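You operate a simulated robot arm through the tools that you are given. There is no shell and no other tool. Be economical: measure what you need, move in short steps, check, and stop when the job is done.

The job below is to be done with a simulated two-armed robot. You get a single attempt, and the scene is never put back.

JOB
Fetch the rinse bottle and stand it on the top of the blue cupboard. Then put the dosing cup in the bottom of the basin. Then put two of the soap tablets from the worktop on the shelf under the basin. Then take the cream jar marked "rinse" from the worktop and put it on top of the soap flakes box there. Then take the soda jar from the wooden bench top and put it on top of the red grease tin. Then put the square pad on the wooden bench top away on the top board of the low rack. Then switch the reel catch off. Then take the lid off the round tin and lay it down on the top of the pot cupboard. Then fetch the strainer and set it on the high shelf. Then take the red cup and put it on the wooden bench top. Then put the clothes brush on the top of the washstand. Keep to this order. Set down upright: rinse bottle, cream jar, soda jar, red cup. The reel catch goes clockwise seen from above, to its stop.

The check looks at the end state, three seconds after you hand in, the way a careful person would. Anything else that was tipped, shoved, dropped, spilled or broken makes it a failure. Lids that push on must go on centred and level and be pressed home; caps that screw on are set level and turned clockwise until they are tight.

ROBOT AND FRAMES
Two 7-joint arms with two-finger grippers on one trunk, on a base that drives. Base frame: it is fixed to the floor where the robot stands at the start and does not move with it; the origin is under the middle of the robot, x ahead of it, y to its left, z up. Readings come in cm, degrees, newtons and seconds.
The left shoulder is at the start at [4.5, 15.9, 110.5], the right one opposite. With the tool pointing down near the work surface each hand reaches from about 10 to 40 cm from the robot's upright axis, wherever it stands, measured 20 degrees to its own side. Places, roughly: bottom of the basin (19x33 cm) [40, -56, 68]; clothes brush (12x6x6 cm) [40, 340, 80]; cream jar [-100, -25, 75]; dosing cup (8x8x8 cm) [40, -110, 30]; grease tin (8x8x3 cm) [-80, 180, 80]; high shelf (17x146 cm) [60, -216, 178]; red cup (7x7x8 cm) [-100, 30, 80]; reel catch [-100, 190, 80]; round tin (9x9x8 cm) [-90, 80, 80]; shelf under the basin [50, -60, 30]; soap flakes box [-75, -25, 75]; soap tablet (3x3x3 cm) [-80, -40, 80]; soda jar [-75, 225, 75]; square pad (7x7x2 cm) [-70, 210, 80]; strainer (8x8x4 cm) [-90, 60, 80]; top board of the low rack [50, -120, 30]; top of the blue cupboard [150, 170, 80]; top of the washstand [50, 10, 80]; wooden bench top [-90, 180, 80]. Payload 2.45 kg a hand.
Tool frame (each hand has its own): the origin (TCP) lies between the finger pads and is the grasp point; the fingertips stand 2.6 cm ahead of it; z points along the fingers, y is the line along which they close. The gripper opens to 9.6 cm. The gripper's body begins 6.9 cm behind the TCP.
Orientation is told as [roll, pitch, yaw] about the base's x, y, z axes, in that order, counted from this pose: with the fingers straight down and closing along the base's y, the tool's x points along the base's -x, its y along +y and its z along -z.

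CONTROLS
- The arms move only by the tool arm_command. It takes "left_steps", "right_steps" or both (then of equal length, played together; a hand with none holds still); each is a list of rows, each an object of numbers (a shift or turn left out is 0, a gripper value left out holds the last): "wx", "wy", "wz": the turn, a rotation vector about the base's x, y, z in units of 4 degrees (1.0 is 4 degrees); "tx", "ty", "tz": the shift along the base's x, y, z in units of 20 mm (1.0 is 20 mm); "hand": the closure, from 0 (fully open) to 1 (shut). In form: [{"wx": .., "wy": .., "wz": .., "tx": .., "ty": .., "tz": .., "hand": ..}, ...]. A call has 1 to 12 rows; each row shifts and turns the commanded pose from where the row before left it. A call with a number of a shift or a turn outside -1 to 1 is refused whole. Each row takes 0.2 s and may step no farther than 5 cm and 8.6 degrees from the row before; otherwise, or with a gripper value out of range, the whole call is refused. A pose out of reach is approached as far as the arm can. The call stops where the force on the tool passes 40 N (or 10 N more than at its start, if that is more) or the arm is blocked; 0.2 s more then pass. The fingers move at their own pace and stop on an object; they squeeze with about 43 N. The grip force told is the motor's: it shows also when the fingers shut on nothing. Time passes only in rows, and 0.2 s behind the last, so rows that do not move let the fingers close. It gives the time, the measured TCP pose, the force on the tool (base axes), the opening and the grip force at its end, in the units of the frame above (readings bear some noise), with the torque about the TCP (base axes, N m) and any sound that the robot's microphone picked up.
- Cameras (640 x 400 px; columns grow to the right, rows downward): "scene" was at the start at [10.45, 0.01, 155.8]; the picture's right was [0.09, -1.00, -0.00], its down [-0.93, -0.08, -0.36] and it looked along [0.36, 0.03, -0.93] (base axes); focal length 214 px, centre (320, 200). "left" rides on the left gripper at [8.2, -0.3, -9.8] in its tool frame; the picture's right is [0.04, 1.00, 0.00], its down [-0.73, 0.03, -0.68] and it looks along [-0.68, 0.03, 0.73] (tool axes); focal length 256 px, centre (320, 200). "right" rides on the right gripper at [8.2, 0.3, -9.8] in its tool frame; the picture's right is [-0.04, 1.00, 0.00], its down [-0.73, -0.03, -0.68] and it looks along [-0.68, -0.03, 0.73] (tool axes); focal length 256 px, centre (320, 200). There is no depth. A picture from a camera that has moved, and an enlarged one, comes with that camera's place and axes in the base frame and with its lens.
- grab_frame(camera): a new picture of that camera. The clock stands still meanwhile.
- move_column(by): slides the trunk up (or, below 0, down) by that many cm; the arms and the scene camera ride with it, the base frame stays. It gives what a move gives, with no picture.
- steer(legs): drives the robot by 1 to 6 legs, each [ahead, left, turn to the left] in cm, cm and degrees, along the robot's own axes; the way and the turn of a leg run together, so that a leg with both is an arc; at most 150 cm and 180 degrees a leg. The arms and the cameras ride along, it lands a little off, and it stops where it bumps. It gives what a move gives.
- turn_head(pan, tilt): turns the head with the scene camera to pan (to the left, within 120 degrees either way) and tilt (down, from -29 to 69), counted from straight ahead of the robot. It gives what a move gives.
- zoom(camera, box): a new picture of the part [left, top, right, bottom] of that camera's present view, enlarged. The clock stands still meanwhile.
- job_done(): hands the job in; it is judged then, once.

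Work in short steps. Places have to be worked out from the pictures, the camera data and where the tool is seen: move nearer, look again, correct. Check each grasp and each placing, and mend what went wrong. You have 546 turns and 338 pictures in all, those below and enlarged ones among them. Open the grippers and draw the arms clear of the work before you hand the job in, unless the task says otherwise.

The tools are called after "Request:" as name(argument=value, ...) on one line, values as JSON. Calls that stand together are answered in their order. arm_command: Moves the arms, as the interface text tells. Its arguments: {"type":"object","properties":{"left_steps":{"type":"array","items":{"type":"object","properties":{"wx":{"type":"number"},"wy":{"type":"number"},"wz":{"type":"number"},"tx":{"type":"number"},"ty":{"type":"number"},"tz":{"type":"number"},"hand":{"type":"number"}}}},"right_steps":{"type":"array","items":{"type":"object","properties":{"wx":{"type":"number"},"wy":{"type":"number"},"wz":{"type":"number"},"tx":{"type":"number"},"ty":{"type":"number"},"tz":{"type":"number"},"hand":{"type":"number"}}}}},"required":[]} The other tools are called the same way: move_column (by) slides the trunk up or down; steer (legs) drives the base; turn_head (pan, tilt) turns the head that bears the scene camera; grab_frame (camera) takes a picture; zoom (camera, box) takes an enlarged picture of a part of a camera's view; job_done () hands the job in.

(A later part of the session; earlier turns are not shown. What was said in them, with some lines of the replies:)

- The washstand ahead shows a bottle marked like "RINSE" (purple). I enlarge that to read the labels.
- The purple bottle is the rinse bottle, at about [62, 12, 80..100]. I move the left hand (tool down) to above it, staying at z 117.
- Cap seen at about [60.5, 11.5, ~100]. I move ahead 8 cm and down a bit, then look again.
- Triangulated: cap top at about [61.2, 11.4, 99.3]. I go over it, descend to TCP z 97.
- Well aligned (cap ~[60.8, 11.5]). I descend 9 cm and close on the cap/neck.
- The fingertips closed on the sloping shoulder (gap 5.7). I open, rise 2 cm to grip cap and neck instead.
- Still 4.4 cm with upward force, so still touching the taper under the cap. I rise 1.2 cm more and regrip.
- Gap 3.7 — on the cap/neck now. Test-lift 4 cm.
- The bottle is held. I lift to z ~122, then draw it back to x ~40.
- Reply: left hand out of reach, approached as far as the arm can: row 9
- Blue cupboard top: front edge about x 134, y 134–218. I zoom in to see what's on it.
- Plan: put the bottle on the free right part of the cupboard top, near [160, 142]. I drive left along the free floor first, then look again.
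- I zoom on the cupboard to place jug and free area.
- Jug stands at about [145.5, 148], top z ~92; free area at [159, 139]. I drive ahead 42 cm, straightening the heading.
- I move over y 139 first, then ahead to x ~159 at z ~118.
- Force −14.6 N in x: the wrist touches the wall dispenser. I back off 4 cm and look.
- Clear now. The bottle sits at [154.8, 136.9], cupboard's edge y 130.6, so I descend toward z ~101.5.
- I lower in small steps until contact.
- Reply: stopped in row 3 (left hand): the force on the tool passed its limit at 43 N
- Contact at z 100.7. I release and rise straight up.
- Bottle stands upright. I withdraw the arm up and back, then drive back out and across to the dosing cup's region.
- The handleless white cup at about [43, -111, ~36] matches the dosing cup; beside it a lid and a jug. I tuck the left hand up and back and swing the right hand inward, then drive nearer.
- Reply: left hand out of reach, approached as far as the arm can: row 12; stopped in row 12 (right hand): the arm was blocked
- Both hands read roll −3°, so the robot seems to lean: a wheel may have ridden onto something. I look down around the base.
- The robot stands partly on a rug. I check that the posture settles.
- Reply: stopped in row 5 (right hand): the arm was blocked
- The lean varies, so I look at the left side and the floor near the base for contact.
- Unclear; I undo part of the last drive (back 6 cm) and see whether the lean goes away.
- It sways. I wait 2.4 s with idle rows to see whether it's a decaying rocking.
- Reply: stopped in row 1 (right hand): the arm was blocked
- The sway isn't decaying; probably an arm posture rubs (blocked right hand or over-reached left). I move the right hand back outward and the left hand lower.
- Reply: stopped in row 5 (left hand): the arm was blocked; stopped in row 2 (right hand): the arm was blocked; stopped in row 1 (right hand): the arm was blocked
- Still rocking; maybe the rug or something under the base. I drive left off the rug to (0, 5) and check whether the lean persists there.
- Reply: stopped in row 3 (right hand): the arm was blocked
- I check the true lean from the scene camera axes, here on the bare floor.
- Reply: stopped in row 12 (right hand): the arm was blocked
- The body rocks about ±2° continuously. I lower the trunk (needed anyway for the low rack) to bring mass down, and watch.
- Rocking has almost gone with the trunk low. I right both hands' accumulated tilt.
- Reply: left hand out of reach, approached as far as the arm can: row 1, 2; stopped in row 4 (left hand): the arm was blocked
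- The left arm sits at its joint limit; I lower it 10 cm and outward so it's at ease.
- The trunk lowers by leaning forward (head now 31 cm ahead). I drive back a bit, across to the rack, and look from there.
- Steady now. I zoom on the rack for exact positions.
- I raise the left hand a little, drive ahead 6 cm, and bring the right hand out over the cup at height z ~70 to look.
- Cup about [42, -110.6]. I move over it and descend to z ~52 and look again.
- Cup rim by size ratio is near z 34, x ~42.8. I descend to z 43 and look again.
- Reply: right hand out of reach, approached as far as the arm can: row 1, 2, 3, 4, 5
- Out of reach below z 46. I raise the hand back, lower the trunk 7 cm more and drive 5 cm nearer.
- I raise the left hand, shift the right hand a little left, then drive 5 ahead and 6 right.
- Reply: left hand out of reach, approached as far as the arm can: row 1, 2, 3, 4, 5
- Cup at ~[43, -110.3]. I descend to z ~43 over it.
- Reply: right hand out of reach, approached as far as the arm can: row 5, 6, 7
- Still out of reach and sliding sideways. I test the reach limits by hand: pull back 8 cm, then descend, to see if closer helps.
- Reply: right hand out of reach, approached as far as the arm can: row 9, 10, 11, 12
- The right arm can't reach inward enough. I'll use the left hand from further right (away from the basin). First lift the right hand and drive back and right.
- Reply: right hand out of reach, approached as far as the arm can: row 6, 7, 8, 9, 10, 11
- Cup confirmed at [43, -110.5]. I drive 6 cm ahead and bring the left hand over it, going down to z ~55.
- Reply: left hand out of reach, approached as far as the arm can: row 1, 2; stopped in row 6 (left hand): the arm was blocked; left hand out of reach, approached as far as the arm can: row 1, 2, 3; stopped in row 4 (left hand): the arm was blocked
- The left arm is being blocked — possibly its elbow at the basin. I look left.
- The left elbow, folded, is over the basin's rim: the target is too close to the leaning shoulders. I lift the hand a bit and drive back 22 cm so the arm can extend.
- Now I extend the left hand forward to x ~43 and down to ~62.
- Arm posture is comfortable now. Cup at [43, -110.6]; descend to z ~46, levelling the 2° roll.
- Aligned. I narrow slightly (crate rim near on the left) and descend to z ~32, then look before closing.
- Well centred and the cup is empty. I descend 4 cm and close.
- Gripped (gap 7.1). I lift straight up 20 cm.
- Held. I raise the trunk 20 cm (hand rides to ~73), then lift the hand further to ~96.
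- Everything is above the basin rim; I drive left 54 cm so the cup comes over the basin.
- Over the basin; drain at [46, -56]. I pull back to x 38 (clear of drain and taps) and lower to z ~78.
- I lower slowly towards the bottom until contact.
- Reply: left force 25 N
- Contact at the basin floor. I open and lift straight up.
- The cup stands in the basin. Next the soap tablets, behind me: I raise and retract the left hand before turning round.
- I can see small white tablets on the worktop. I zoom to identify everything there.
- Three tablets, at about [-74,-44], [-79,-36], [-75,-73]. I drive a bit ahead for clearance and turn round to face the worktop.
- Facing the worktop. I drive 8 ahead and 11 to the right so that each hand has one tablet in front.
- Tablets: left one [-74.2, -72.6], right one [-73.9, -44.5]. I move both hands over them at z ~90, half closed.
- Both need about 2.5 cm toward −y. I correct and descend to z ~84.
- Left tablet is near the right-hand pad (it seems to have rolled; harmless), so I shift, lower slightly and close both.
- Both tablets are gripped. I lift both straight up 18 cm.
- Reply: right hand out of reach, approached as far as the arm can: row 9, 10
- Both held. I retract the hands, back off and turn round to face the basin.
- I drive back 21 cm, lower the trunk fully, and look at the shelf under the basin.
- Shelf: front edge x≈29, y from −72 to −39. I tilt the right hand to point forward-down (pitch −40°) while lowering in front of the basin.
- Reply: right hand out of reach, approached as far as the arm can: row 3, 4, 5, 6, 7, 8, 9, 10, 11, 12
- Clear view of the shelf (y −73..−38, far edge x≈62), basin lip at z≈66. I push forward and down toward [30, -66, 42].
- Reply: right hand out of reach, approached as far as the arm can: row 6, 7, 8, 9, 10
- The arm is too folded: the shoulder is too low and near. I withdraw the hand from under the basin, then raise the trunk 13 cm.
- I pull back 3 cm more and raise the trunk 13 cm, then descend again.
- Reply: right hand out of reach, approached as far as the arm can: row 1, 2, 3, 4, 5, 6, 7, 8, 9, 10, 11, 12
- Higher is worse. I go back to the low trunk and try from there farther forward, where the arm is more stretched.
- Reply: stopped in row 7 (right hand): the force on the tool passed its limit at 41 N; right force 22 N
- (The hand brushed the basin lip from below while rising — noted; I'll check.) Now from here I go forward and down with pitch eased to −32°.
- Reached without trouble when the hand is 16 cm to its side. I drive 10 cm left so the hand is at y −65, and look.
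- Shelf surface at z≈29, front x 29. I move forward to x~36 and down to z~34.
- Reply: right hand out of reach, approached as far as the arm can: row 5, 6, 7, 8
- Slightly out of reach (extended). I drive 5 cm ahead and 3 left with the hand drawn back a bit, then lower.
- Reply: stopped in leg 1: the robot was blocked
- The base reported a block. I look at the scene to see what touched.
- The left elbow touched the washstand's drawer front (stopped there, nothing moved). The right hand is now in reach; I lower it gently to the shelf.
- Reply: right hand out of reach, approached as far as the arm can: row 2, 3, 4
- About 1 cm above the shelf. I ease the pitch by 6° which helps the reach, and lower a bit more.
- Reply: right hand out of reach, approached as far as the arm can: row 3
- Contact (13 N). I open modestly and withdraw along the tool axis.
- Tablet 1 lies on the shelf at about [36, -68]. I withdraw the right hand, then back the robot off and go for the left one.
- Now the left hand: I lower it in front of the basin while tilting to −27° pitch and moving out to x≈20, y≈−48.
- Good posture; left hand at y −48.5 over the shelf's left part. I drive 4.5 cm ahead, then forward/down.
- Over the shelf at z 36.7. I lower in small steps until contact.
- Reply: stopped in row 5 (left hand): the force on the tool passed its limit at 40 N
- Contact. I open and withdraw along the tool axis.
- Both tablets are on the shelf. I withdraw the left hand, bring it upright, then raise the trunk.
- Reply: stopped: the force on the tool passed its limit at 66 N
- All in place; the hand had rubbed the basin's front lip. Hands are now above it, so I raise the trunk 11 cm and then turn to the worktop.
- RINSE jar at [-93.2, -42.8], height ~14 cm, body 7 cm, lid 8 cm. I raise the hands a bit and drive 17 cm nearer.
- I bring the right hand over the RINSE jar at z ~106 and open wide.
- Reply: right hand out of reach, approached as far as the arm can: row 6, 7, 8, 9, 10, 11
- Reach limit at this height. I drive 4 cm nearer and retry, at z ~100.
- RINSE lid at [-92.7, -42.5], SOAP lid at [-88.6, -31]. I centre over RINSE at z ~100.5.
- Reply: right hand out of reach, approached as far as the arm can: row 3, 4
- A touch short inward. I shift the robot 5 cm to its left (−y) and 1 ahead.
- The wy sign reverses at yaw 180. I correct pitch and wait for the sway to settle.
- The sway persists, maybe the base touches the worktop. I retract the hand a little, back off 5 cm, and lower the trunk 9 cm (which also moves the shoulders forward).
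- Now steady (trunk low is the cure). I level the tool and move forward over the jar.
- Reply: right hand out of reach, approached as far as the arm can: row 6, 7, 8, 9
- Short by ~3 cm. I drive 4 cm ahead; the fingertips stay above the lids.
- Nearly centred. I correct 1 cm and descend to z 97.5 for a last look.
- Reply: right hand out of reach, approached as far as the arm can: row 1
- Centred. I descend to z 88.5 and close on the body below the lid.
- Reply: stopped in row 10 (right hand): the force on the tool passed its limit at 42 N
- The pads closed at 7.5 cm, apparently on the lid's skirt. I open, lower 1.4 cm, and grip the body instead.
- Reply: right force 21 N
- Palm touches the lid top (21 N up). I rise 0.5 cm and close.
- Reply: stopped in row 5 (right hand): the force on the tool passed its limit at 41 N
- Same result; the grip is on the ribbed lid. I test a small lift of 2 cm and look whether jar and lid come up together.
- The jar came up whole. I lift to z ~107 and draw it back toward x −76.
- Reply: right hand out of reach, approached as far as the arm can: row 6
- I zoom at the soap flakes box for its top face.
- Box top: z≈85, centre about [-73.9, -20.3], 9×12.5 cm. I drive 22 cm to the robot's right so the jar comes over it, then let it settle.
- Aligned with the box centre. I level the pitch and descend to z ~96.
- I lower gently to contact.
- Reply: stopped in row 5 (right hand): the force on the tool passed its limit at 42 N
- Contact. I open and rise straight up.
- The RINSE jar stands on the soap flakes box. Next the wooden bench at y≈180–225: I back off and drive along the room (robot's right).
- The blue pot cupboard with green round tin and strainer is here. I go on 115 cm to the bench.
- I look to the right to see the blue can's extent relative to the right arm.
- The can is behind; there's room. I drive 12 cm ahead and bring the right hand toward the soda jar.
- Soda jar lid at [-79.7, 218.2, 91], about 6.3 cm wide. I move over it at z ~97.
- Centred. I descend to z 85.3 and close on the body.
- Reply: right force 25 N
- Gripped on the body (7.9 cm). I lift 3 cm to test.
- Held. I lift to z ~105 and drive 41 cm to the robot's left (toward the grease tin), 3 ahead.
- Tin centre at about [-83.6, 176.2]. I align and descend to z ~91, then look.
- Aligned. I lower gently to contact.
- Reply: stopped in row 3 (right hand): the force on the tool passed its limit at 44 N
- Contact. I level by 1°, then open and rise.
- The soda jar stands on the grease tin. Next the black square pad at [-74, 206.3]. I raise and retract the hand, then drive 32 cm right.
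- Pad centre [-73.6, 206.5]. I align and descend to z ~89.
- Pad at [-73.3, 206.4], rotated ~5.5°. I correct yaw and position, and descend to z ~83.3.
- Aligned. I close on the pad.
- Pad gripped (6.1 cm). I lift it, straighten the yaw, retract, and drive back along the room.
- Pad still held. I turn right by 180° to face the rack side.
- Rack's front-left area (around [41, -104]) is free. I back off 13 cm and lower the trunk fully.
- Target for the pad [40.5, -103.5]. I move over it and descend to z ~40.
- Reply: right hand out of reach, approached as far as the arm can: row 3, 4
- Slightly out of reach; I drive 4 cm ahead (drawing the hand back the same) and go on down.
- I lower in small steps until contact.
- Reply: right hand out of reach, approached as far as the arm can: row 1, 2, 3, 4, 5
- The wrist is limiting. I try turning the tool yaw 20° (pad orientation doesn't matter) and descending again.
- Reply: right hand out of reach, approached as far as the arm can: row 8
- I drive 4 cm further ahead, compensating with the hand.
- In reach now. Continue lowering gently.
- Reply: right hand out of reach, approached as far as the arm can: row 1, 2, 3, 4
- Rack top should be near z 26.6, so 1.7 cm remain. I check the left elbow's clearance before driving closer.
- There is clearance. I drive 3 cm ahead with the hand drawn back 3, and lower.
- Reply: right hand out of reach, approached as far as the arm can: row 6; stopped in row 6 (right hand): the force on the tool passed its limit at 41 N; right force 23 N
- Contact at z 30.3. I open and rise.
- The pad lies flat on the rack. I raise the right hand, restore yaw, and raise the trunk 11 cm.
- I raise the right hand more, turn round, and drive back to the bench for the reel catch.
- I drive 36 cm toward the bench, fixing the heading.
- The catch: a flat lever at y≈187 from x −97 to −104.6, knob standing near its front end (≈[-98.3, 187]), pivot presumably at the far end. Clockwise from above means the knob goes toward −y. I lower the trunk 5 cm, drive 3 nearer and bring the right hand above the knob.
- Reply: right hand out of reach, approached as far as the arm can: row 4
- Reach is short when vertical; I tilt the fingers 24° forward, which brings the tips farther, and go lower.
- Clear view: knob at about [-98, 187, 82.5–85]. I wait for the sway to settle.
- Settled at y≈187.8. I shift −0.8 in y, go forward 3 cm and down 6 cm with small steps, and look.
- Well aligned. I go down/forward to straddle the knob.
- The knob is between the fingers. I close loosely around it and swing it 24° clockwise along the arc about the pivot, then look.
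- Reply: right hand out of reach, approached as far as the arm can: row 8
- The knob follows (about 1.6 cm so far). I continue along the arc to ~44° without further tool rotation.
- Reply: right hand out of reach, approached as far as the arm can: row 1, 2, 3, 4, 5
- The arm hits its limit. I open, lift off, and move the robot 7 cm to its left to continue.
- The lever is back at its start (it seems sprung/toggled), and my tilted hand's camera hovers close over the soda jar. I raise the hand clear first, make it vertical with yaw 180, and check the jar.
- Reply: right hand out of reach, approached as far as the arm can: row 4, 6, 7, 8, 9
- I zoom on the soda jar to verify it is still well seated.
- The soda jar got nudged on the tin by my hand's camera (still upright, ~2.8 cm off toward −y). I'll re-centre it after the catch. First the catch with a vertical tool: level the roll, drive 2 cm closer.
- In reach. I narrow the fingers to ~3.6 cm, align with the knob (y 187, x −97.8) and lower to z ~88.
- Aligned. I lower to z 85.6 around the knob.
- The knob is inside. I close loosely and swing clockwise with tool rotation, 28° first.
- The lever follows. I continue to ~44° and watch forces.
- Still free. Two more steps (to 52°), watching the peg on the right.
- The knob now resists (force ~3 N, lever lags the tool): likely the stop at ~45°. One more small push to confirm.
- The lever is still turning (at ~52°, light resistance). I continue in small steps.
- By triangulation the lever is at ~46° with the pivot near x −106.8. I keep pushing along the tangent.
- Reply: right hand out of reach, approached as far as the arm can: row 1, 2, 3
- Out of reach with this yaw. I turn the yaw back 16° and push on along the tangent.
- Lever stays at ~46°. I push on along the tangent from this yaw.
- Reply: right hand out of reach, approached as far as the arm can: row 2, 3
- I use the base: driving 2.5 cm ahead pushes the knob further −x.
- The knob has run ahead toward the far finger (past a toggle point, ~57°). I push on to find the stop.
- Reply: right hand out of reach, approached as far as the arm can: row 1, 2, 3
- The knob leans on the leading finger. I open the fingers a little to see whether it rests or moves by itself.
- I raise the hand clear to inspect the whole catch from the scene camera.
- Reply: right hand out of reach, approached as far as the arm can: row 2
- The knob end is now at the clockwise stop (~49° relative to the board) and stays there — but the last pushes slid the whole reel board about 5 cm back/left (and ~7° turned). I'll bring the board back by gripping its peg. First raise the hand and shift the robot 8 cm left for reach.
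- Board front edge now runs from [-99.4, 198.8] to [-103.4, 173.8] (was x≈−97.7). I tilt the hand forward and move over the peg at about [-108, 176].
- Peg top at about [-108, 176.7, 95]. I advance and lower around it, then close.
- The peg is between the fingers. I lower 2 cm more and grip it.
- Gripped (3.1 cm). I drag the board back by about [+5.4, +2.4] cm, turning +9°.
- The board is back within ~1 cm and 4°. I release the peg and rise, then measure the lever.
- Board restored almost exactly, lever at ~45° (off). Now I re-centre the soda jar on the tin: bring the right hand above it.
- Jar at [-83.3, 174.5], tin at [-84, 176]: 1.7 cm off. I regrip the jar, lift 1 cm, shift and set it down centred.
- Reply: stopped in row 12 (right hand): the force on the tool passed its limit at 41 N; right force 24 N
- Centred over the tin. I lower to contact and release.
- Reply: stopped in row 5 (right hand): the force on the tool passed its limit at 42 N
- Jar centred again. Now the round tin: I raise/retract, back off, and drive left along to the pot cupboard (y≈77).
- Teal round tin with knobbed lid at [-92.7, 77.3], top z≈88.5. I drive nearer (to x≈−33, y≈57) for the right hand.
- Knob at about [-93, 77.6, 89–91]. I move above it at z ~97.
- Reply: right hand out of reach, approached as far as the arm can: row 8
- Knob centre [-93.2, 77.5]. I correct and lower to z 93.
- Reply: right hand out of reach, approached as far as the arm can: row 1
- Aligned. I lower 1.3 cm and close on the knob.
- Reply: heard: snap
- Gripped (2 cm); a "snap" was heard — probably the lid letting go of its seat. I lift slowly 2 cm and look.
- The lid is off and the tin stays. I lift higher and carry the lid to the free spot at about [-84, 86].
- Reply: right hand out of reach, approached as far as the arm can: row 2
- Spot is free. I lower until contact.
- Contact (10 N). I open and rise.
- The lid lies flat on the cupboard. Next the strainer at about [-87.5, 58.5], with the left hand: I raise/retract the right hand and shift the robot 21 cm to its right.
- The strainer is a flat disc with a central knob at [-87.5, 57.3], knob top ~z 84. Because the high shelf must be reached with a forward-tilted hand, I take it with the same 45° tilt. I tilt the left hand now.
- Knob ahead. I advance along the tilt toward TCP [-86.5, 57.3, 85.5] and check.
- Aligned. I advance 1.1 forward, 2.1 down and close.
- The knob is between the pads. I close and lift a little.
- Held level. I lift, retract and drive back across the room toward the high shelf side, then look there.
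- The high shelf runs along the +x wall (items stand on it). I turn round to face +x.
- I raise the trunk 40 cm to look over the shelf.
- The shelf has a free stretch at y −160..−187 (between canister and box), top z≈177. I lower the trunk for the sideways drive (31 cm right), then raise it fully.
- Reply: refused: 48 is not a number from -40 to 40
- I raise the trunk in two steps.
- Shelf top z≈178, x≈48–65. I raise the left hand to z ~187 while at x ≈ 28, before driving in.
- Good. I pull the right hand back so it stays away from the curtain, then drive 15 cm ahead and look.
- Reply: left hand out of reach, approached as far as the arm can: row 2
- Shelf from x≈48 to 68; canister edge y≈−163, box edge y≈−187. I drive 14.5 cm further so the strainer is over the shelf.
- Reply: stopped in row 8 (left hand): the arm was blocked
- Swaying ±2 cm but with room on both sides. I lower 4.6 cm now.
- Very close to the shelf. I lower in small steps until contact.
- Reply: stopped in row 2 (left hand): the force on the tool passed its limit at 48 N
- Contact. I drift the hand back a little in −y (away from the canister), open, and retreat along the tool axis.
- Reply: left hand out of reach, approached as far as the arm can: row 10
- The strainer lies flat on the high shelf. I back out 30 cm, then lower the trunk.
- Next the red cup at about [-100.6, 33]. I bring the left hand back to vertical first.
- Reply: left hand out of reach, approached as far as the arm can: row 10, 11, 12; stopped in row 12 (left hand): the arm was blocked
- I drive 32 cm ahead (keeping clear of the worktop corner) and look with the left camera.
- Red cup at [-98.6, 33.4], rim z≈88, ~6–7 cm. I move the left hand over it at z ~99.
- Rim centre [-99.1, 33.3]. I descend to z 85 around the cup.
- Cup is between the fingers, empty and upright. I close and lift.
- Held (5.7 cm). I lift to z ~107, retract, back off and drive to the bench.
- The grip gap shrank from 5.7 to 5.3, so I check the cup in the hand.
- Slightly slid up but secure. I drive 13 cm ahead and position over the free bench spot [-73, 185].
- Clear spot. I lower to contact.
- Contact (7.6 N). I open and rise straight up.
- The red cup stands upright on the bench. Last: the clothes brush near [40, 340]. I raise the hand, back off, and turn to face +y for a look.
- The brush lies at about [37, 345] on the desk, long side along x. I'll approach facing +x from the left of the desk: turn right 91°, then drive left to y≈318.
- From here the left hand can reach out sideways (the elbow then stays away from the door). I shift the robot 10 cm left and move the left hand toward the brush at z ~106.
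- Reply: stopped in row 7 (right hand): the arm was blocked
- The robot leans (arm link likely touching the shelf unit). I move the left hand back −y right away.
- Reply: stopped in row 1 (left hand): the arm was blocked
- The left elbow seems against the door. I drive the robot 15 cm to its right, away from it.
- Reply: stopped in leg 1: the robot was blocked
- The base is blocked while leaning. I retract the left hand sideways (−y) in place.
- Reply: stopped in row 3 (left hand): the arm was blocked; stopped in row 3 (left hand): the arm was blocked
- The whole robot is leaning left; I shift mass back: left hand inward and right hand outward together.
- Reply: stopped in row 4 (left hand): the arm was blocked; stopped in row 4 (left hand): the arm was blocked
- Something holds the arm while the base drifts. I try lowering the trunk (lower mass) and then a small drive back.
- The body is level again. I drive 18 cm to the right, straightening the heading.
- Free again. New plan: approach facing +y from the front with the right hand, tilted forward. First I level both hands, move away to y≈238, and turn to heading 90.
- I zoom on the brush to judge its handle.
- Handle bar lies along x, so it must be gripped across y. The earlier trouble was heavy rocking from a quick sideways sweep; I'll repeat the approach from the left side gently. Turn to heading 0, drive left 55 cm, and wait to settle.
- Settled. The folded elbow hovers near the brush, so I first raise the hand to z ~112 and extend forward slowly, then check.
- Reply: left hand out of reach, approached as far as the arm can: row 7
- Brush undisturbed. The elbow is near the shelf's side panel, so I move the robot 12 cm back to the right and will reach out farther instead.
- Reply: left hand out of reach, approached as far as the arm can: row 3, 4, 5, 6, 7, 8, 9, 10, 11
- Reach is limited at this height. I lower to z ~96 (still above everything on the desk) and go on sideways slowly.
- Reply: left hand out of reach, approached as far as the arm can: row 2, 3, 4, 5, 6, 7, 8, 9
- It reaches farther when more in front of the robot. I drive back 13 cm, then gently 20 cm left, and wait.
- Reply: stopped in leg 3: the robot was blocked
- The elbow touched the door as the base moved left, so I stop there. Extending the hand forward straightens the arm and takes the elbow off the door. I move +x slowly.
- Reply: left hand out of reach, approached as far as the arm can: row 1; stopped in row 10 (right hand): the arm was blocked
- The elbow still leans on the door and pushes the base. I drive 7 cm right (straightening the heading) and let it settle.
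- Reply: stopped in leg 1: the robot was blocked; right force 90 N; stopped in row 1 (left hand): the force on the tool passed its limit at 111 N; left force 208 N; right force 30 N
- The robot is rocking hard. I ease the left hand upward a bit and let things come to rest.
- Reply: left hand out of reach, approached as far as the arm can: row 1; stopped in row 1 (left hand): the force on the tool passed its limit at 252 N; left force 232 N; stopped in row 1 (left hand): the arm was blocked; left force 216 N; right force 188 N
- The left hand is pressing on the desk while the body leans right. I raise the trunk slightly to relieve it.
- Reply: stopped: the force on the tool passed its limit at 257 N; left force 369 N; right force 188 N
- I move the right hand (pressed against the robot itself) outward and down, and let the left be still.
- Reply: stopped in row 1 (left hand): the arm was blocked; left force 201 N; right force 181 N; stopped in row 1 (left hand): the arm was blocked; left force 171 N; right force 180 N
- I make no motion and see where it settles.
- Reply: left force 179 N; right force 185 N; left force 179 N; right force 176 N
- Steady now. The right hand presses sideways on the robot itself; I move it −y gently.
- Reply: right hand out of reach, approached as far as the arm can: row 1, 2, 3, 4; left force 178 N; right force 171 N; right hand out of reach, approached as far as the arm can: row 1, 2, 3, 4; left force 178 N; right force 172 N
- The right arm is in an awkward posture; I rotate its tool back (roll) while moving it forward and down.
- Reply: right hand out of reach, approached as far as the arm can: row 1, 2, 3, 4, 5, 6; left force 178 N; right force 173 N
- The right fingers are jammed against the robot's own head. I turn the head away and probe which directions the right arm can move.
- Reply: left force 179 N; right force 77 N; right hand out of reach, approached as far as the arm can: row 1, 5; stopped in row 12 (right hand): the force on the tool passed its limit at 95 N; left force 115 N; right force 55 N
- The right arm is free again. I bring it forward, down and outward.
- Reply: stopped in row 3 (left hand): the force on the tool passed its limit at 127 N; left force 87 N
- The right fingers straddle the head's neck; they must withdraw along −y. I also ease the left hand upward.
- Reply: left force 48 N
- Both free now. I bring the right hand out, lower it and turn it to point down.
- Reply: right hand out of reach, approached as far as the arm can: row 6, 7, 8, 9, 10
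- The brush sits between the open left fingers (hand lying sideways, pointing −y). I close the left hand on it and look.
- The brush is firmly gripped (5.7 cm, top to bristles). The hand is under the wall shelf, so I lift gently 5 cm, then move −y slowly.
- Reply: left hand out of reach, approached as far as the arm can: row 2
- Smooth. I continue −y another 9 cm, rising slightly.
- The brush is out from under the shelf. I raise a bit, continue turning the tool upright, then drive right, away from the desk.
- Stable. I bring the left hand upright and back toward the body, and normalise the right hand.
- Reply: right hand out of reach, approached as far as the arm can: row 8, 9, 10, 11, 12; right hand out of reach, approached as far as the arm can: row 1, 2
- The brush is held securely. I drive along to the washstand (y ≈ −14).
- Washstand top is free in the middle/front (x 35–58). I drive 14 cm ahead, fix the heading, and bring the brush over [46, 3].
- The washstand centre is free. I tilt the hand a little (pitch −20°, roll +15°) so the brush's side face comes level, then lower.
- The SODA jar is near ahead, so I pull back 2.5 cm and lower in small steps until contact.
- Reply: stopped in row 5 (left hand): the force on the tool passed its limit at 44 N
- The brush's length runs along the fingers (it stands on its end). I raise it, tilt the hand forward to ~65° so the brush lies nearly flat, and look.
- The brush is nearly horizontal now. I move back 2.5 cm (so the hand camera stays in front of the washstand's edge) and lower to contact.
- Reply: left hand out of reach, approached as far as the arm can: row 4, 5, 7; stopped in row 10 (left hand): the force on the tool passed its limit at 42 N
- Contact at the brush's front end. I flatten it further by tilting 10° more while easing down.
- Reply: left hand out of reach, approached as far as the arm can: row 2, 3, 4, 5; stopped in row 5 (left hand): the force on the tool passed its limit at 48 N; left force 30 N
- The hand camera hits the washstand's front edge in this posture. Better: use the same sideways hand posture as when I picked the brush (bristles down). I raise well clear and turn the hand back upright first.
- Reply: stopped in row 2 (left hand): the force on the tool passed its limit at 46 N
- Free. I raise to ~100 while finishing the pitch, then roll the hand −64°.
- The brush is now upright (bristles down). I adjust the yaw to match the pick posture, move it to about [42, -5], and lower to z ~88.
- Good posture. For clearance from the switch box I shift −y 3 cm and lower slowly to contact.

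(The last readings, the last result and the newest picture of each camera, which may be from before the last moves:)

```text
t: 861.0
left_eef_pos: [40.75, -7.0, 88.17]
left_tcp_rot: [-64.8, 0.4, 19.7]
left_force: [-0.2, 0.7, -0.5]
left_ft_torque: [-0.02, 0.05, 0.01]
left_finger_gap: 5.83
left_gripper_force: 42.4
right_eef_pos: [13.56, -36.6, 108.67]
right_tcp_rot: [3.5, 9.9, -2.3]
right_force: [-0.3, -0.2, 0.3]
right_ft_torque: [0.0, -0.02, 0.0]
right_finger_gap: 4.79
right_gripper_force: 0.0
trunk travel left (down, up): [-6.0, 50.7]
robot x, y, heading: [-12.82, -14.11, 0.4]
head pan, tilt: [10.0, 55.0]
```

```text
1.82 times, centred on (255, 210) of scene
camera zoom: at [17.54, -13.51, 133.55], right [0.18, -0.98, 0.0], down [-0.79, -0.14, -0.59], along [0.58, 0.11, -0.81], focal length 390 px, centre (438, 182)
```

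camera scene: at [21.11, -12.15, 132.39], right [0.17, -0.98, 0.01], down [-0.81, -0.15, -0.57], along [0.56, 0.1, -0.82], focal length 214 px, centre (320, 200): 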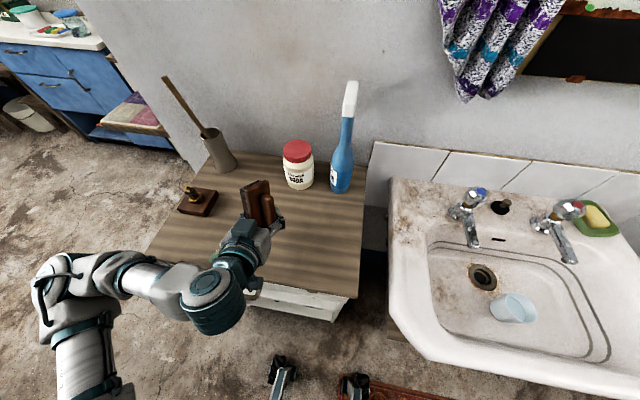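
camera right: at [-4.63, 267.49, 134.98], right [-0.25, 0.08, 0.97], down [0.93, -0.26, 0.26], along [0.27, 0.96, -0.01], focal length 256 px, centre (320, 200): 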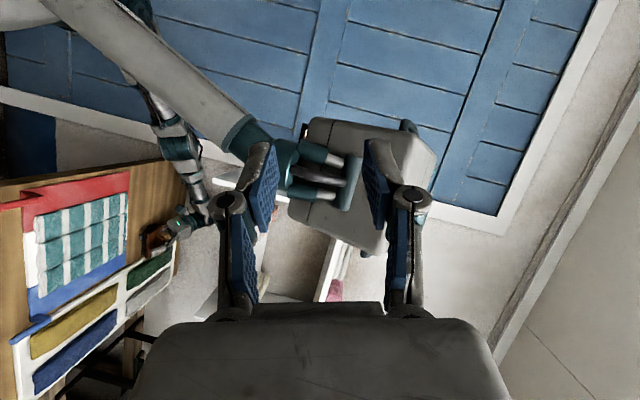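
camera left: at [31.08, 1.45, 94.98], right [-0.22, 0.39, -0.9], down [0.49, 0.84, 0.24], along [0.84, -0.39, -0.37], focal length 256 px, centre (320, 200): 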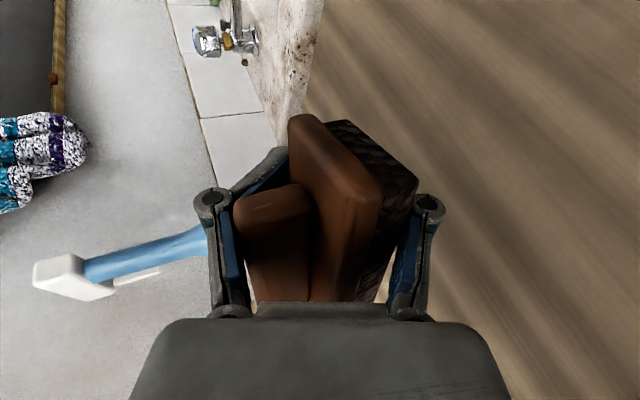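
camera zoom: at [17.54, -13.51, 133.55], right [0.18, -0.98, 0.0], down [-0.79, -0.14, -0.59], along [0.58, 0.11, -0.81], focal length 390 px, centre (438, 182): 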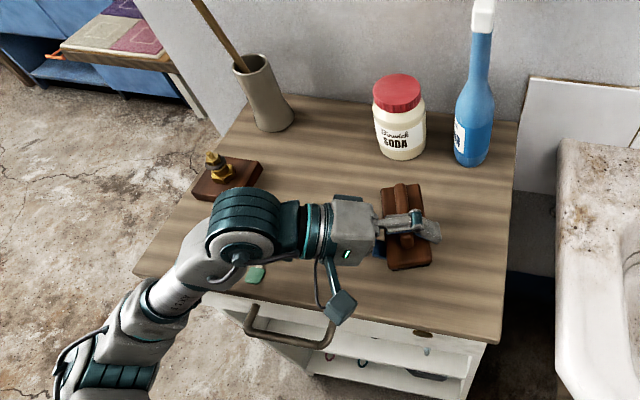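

The forearm touches the washstand's front edge (elbow is low). I raise the hand and the trunk by 15 cm so the elbow sits higher, then lower again.

Request:
arm_command(left_steps=[{"tz": 0.5}, {"tz": 0.8}, {"tz": 0.8}, {}])

Request:
move_column(by=15)

Request:
arm_command(left_steps=[{"tz": -0.4}, {"tz": -0.7}, {"tz": -0.8}, {"tz": -0.8}, {"tz": -0.8}, {"tz": -0.8}, {"tz": -0.8}, {"tz": -0.8}, {"tz": -0.6}, {}, {}])

Request:
zoom(camera="scene", box=[100, 100, 420, 360])

```text
t: 862.0
left_eef_pos: [39.77, -6.33, 89.53]
left_tcp_rot: [-64.0, 3.2, 19.7]
left_force: [0.0, -1.0, -0.9]
left_ft_torque: [-0.03, 0.02, -0.02]
left_finger_gap: 5.84
left_gripper_force: 43.6
right_eef_pos: [13.35, -35.46, 108.56]
right_tcp_rot: [2.9, 10.2, -1.9]
right_force: [0.2, -0.5, -0.1]
right_ft_torque: [0.0, 0.01, -0.02]
right_finger_gap: 4.82
right_gripper_force: 0.0
trunk travel left (down, up): [-6.0, 50.7]
robot x, y, heading: [-12.88, -13.97, 0.6]
head pan, tilt: [10.0, 55.0]
```

```text
t: 863.7
left_eef_pos: [42.01, -6.61, 104.85]
left_tcp_rot: [-64.2, 3.0, 19.5]
left_force: [0.6, 0.5, -1.9]
left_ft_torque: [-0.05, 0.02, 0.02]
left_finger_gap: 5.84
left_gripper_force: 43.5
right_eef_pos: [15.56, -35.72, 123.3]
right_tcp_rot: [3.0, 11.1, -2.4]
right_force: [-0.3, -0.5, -0.2]
right_ft_torque: [-0.02, 0.02, -0.03]
right_finger_gap: 4.81
right_gripper_force: 0.2
trunk travel left (down, up): [-21.0, 35.7]
robot x, y, heading: [-12.65, -14.28, 0.0]
head pan, tilt: [10.0, 55.0]
```

```text
t: 866.1
left_eef_pos: [42.05, -6.71, 92.12]
left_tcp_rot: [-64.2, 2.8, 19.4]
left_force: [-0.7, -0.5, -1.9]
left_ft_torque: [-0.01, -0.03, -0.01]
left_finger_gap: 5.84
left_gripper_force: 42.7
right_eef_pos: [15.27, -36.01, 123.32]
right_tcp_rot: [3.1, 11.0, -2.5]
right_force: [-0.7, -0.5, 0.4]
right_ft_torque: [0.01, 0.02, -0.03]
right_finger_gap: 4.79
right_gripper_force: 0.1
trunk travel left (down, up): [-21.0, 35.7]
robot x, y, heading: [-12.2, -13.98, -0.2]
head pan, tilt: [10.0, 55.0]
```

```text
1.54 times, centred on (260, 230) of scene
camera zoom: at [4.3, -12.02, 150.58], right [0.18, -0.98, 0.01], down [-0.81, -0.15, -0.57], along [0.56, 0.1, -0.82], focal length 330 px, centre (412, 154)
```

zoom: 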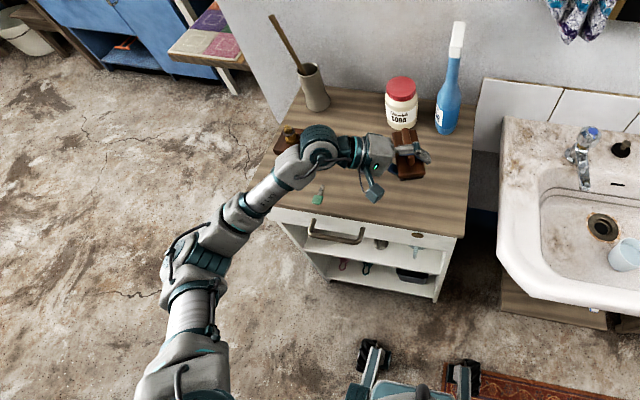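

Level again. I continue lowering in small steps and watch.

Request:
arm_command(left_steps=[{"tz": -0.5}, {"tz": -0.5}, {"tz": -0.5}, {"tz": -0.4}, {"tz": -0.4}, {"tz": -0.3}, {}])

Request:
arm_command(left_steps=[{"tz": -0.3}, {"tz": -0.3}, {"tz": -0.2}, {"tz": -0.2}, {"tz": -0.2}, {"tz": -0.2}, {}])

Request:
zoom(camera="scene", box=[160, 120, 380, 280])

```text
t: 867.7
left_eef_pos: [41.98, -6.81, 87.24]
left_tcp_rot: [-64.6, 2.5, 19.5]
left_force: [3.7, 3.5, 23.1]
left_ft_torque: [1.01, 0.25, -0.26]
left_finger_gap: 5.82
left_gripper_force: 43.1
right_eef_pos: [15.14, -36.01, 123.53]
right_tcp_rot: [3.2, 10.8, -2.5]
right_force: [-0.9, -0.2, -0.2]
right_ft_torque: [0.04, -0.01, -0.01]
right_finger_gap: 4.81
right_gripper_force: 0.1
trunk travel left (down, up): [-21.0, 35.7]
robot x, y, heading: [-12.95, -14.16, 0.2]
head pan, tilt: [10.0, 55.0]
```

```text
t: 868.1
left_eef_pos: [42.1, -7.2, 87.4]
left_tcp_rot: [-64.7, 2.0, 19.6]
left_force: [-6.7, 4.9, 14.4]
left_ft_torque: [0.7, 0.54, 0.23]
left_finger_gap: 5.79
left_gripper_force: 42.9
right_eef_pos: [15.22, -36.61, 123.14]
right_tcp_rot: [3.4, 11.0, -2.4]
right_force: [1.2, -1.2, -0.1]
right_ft_torque: [-0.01, 0.09, -0.02]
right_finger_gap: 4.81
right_gripper_force: 0.0
trunk travel left (down, up): [-21.0, 35.7]
robot x, y, heading: [-13.03, -14.22, 0.0]
head pan, tilt: [10.0, 55.0]
stopped in row 1 (left hand): the force on the tool passed its limit at 44 N (the readings are from after the stop); the commanded pose is now the measured one
```

```text
2.50 times, centred on (270, 200) of scene
camera zoom: at [4.09, -11.91, 150.58], right [0.18, -0.98, 0.01], down [-0.81, -0.15, -0.57], along [0.56, 0.1, -0.82], focal length 536 px, centre (445, 200)
```

zoom: 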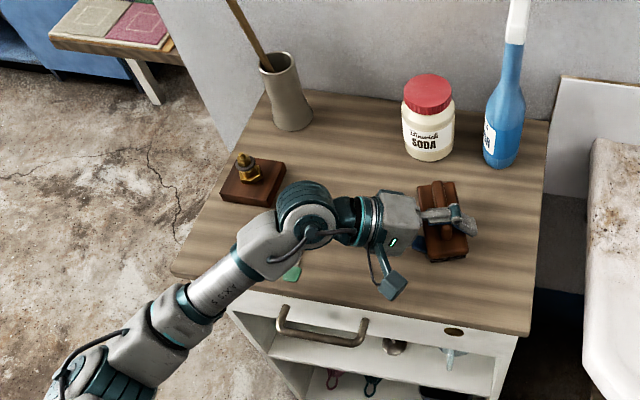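

Contact (23 N). I open gradually and withdraw backward along the fingers (toward −x, +y, up).

Request:
arm_command(left_steps=[{"hand": 0.35}, {"hand": 0.25, "tz": 0.1}, {"hand": 0.15, "tz": 0.1}, {"hand": 0.1}, {"ty": 0.3, "tx": -0.1, "tz": 0.1}, {"ty": 0.4, "tx": -0.15, "tz": 0.15}, {"ty": 0.5, "tx": -0.2, "tz": 0.2}, {"ty": 0.5, "tx": -0.2, "tz": 0.25}, {"ty": 0.5, "tx": -0.2, "tz": 0.25}, {"ty": 0.5, "tx": -0.2, "tz": 0.3}, {}])

Request:
zoom(camera="scene", box=[160, 120, 380, 280])

Request:
grab_frame(camera="left")

```text
t: 870.5
left_eef_pos: [39.93, -1.89, 89.98]
left_tcp_rot: [-64.4, 2.1, 19.5]
left_force: [-0.1, -0.1, -0.5]
left_ft_torque: [0.03, -0.01, 0.02]
left_finger_gap: 8.69
left_gripper_force: 0.1
right_eef_pos: [15.11, -36.66, 123.25]
right_tcp_rot: [3.4, 10.9, -2.5]
right_force: [-0.9, 0.5, 0.7]
right_ft_torque: [-0.04, 0.01, 0.03]
right_finger_gap: 4.81
right_gripper_force: 0.1
trunk travel left (down, up): [-21.0, 35.7]
robot x, y, heading: [-12.48, -14.4, 0.1]
head pan, tilt: [10.0, 55.0]
```

```text
2.50 times, centred on (270, 200) of scene
camera zoom: at [4.29, -12.01, 150.58], right [0.18, -0.98, 0.01], down [-0.81, -0.15, -0.57], along [0.56, 0.1, -0.82], focal length 536 px, centre (445, 200)
```

zoom: 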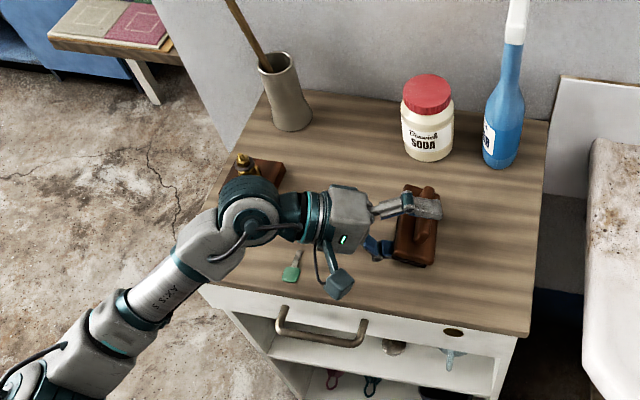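

```text
35 pictures are left
camera left: at [29.68, 3.62, 94.83], right [-0.21, 0.38, -0.9], down [0.49, 0.84, 0.24], along [0.84, -0.39, -0.36], focal length 256 px, centre (320, 200)
```

left: 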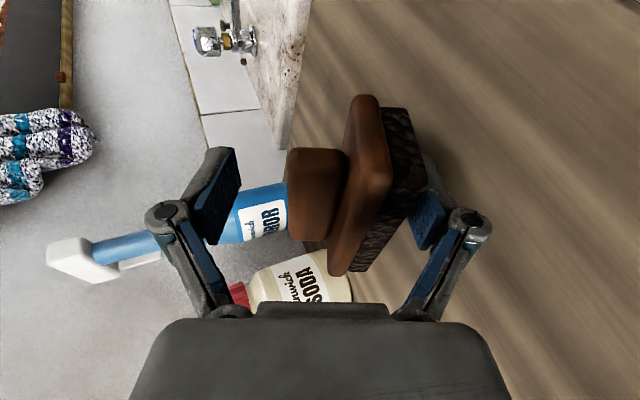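

The brush stands on the washstand. I continue withdrawing the fingers from it.

Request:
arm_command(left_steps=[{"ty": 0.4, "tx": -0.3, "tz": 0.1}, {"ty": 0.4, "tx": -0.3, "tz": 0.1}, {"ty": 0.4, "tx": -0.3, "tz": 0.2}, {"ty": 0.4, "tx": -0.4, "tz": 0.3}, {"ty": 0.4, "tx": -0.4, "tz": 0.5}, {"ty": 0.3, "tx": -0.5, "tz": 0.8}, {"tx": -0.6, "tz": 1}, {"tx": -0.6, "tz": 1}, {"tx": -0.6, "tz": 1}, {}])

Request:
grab_frame(camera="scene")

Request:
grab_frame(camera="left")

```text
t: 872.7
left_eef_pos: [31.86, 2.76, 100.01]
left_tcp_rot: [-64.6, 2.2, 19.5]
left_force: [1.1, -0.3, 0.2]
left_ft_torque: [0.0, -0.01, 0.0]
left_finger_gap: 8.64
left_gripper_force: 0.0
right_eef_pos: [15.09, -36.73, 123.27]
right_tcp_rot: [3.3, 11.0, -2.4]
right_force: [-0.2, -0.2, -0.1]
right_ft_torque: [0.01, -0.01, -0.02]
right_finger_gap: 4.8
right_gripper_force: 0.1
trunk travel left (down, up): [-21.0, 35.7]
robot x, y, heading: [-12.43, -13.98, -0.3]
head pan, tilt: [10.0, 55.0]
```

```text
34 pictures are left
camera scene: at [4.25, -11.94, 150.59], right [0.18, -0.98, 0.01], down [-0.81, -0.15, -0.57], along [0.56, 0.1, -0.82], focal length 214 px, centre (320, 200)
```

scene: 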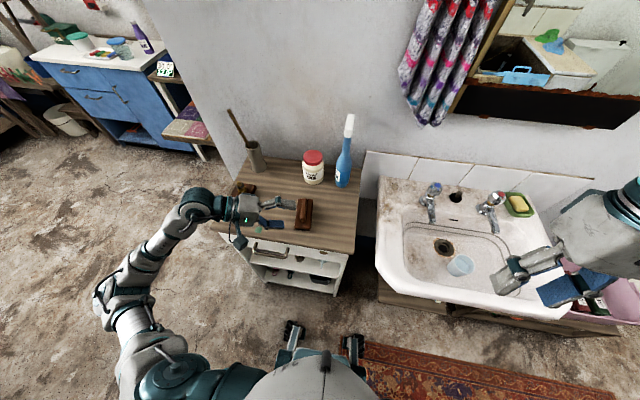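

```text
33 pictures are left
camera left: at [21.69, 8.26, 104.8], right [-0.21, 0.38, -0.9], down [0.49, 0.84, 0.24], along [0.84, -0.39, -0.36], focal length 256 px, centre (320, 200)
```

left: 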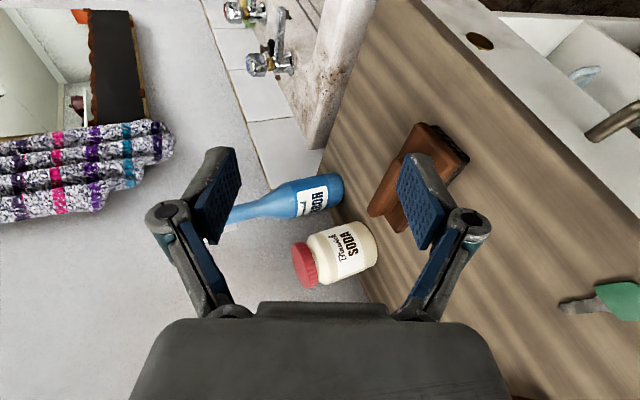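

The brush stands upright on the washstand. I draw the left hand clear, back off, and check the washstand and basin.

Request:
arm_command(left_steps=[{"tx": -0.6, "tz": 0.5}, {"tx": -0.8, "tz": 0.5}, {"wx": 1}, {"wx": 1}, {"wx": 1}, {"wx": 1}, {"wx": 1}, {"wx": 1}, {"wx": 1}, {"wx": 1}, {"wx": 1}, {"wx": 1}])

Request:
steer(legs=[[-12, 0, 0]])

Request:
turn_head(pan=0, tilt=45)

Request:
grab_frame(camera="scene")

Request:
zoom(camera="scene", box=[220, 130, 460, 300])

```text
t: 875.3
left_eef_pos: [29.17, 2.83, 102.01]
left_tcp_rot: [-26.4, -10.8, 16.5]
left_force: [0.6, 0.3, 0.6]
left_ft_torque: [-0.03, 0.01, -0.02]
left_finger_gap: 8.65
left_gripper_force: 0.0
right_eef_pos: [15.17, -36.71, 123.37]
right_tcp_rot: [3.4, 10.9, -2.4]
right_force: [0.0, -0.2, -1.0]
right_ft_torque: [0.02, 0.02, 0.02]
right_finger_gap: 4.81
right_gripper_force: 0.0
trunk travel left (down, up): [-21.0, 35.7]
robot x, y, heading: [-12.52, -14.24, 0.2]
head pan, tilt: [10.0, 55.0]
```

```text
t: 876.6
left_eef_pos: [17.16, 2.74, 102.04]
left_tcp_rot: [-26.5, -10.7, 16.5]
left_force: [-0.4, 0.1, 0.4]
left_ft_torque: [0.02, -0.01, -0.01]
left_finger_gap: 8.65
left_gripper_force: 0.1
right_eef_pos: [3.06, -36.61, 123.33]
right_tcp_rot: [3.4, 10.9, -2.4]
right_force: [-0.9, 0.0, 0.3]
right_ft_torque: [0.01, 0.0, -0.04]
right_finger_gap: 4.79
right_gripper_force: 0.1
trunk travel left (down, up): [-21.0, 35.7]
robot x, y, heading: [-24.27, -14.44, -0.1]
head pan, tilt: [10.0, 55.0]
```

```text
t: 877.3
left_eef_pos: [16.91, 2.4, 102.25]
left_tcp_rot: [-26.4, -11.1, 16.4]
left_force: [0.4, 0.1, -0.3]
left_ft_torque: [-0.01, 0.02, 0.01]
left_finger_gap: 8.65
left_gripper_force: 0.1
right_eef_pos: [2.75, -37.28, 123.25]
right_tcp_rot: [3.7, 10.7, -2.3]
right_force: [1.6, -0.1, -0.9]
right_ft_torque: [0.01, -0.05, 0.0]
right_finger_gap: 4.8
right_gripper_force: 0.1
trunk travel left (down, up): [-21.0, 35.7]
robot x, y, heading: [-24.64, -13.94, -0.0]
head pan, tilt: [0.0, 45.0]
```

```text
32 pictures are left
camera scene: at [-6.76, -13.27, 151.95], right [0.0, -1.0, 0.01], down [-0.71, -0.01, -0.7], along [0.7, 0.0, -0.71], focal length 214 px, centre (320, 200)
```

scene: 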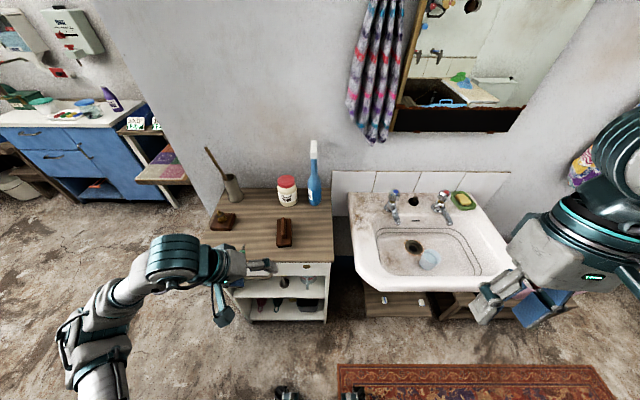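

```text
2.35 times, centred on (340, 215) of scene
camera zoom: at [-6.76, -13.27, 151.95], right [0.0, -1.0, 0.01], down [-0.71, -0.01, -0.7], along [0.7, 0.0, -0.71], focal length 505 px, centre (273, 165)
```

zoom: 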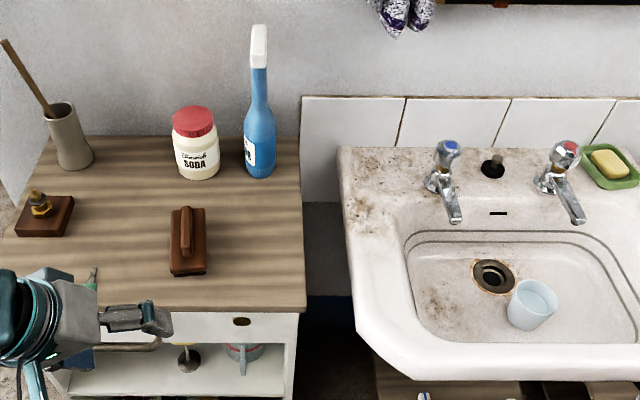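

All fine here (tablets visible under the basin, cup in the basin, brush on the washstand). I go and check the desk where the rocking happened.

Request:
steer(legs=[[0, 130, 0], [0, 125, 0]])

Request:
turn_head(pan=60, tilt=35)

Request:
grab_frame(camera="scene")

```text
t: 889.7
left_eef_pos: [20.18, 255.75, 102.33]
left_tcp_rot: [-25.7, -11.3, 15.0]
left_force: [0.3, -0.3, -1.0]
left_ft_torque: [0.02, 0.02, 0.01]
left_finger_gap: 8.62
left_gripper_force: 0.1
right_eef_pos: [5.13, 216.27, 122.95]
right_tcp_rot: [4.2, 10.7, -3.5]
right_force: [0.0, -1.0, -0.3]
right_ft_torque: [0.04, -0.02, 0.03]
right_finger_gap: 4.78
right_gripper_force: 0.1
trunk travel left (down, up): [-21.0, 35.7]
robot x, y, heading: [-21.81, 241.12, -1.3]
head pan, tilt: [0.0, 45.0]
```

```text
t: 891.0
left_eef_pos: [19.96, 256.93, 102.24]
left_tcp_rot: [-26.4, -11.1, 15.2]
left_force: [-0.3, 0.3, -0.4]
left_ft_torque: [-0.03, -0.02, 0.02]
left_finger_gap: 8.65
left_gripper_force: 0.1
right_eef_pos: [4.83, 217.81, 123.36]
right_tcp_rot: [3.7, 10.7, -3.7]
right_force: [-0.7, 0.9, 0.1]
right_ft_torque: [-0.02, 0.01, 0.0]
right_finger_gap: 4.82
right_gripper_force: 0.1
trunk travel left (down, up): [-21.0, 35.7]
robot x, y, heading: [-21.17, 240.99, -1.3]
head pan, tilt: [60.0, 35.0]
```

```text
30 pictures are left
camera scene: at [-7.35, 248.95, 153.3], right [0.85, -0.52, 0.0], down [-0.3, -0.49, -0.82], along [0.42, 0.7, -0.58], focal length 214 px, centre (320, 200)
```

scene: 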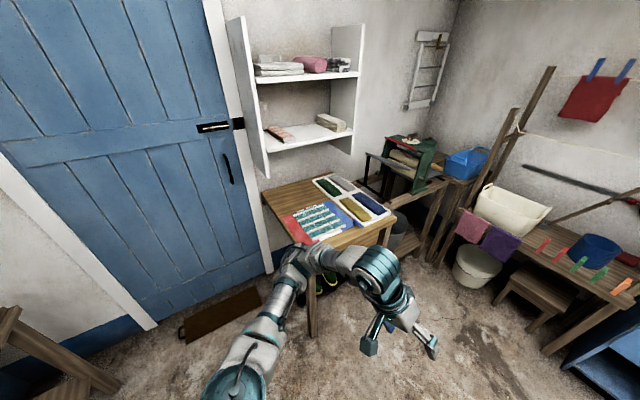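

Request:
zoom(camera="scene", box=[240, 110, 440, 260])

```text
2.67 times, centred on (340, 185) of scene
camera zoom: at [-7.35, 248.95, 153.3], right [0.85, -0.52, 0.0], down [-0.3, -0.49, -0.82], along [0.42, 0.7, -0.58], focal length 572 px, centre (267, 240)
```

zoom: 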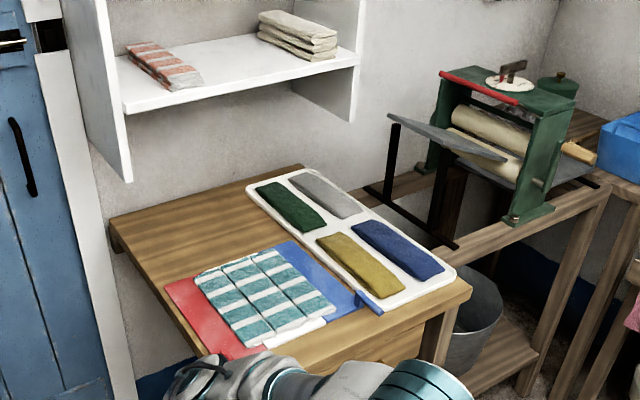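

The desk and its things are in order. I open both grippers fully; the arms are clear of all work.

Request:
arm_command(left_steps=[{"hand": 0}, {"hand": 0}, {}, {}, {}, {}], right_steps=[{"hand": 0}, {"hand": 0}, {}, {}, {}, {}])

Request:
turn_head(pan=115, tilt=35)

Request:
grab_frame(camera="scene")

```text
t: 892.4
left_eef_pos: [19.94, 256.32, 102.36]
left_tcp_rot: [-26.2, -11.2, 15.0]
left_force: [0.7, 0.3, -0.7]
left_ft_torque: [-0.01, 0.0, 0.0]
left_finger_gap: 9.6
left_gripper_force: 0.1
right_eef_pos: [4.83, 217.18, 123.18]
right_tcp_rot: [3.9, 10.5, -3.7]
right_force: [0.5, 0.6, 0.5]
right_ft_torque: [0.02, 0.03, 0.02]
right_finger_gap: 9.58
right_gripper_force: 0.0
trunk travel left (down, up): [-21.0, 35.7]
robot x, y, heading: [-21.68, 241.2, -1.4]
head pan, tilt: [60.0, 35.0]
```

```text
t: 893.7
left_eef_pos: [19.94, 256.53, 102.33]
left_tcp_rot: [-26.1, -11.2, 15.1]
left_force: [-0.3, 0.0, 0.4]
left_ft_torque: [0.0, 0.02, 0.0]
left_finger_gap: 9.63
left_gripper_force: 0.0
right_eef_pos: [4.85, 217.3, 123.33]
right_tcp_rot: [3.8, 10.6, -3.7]
right_force: [-0.3, -0.7, -0.8]
right_ft_torque: [0.0, -0.01, -0.02]
right_finger_gap: 9.61
right_gripper_force: 0.0
trunk travel left (down, up): [-21.0, 35.7]
robot x, y, heading: [-21.39, 241.28, -1.0]
head pan, tilt: [115.0, 35.0]
```

```text
28 pictures are left
camera scene: at [-15.49, 248.94, 153.36], right [0.92, 0.4, 0.0], down [0.23, -0.53, -0.82], along [-0.33, 0.75, -0.57], focal length 214 px, centre (320, 200)
```

scene: 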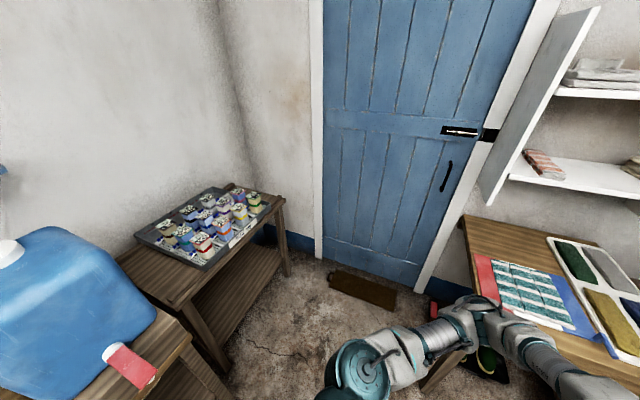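

Everything looks in order here; arms are clear, grippers open. I hand in the job.

Request:
job_done()

```text
The job is handed in.
```

I did all eleven tasks in the order you gave and handed the job in. I don't have the check's result.

Some things did not go cleanly:
- **Reel catch:** it is turned clockwise to what I judged its stop, at about 45°. Pushing it slid the whole reel board about 5 cm, and I pulled it back to within about 1 cm of where it stood.
- **Soda jar:** my hand nudged it off-centre on the grease tin. I lifted it and set it down centred again.
- **Clothes brush:** the robot rocked badly at the desk and pressed hard on it. The desk and everything on it looked unchanged when I checked afterwards.
- **Basin:** a hand also struck or rubbed the basin rim a few times. The dosing cup inside was still standing when I last looked.
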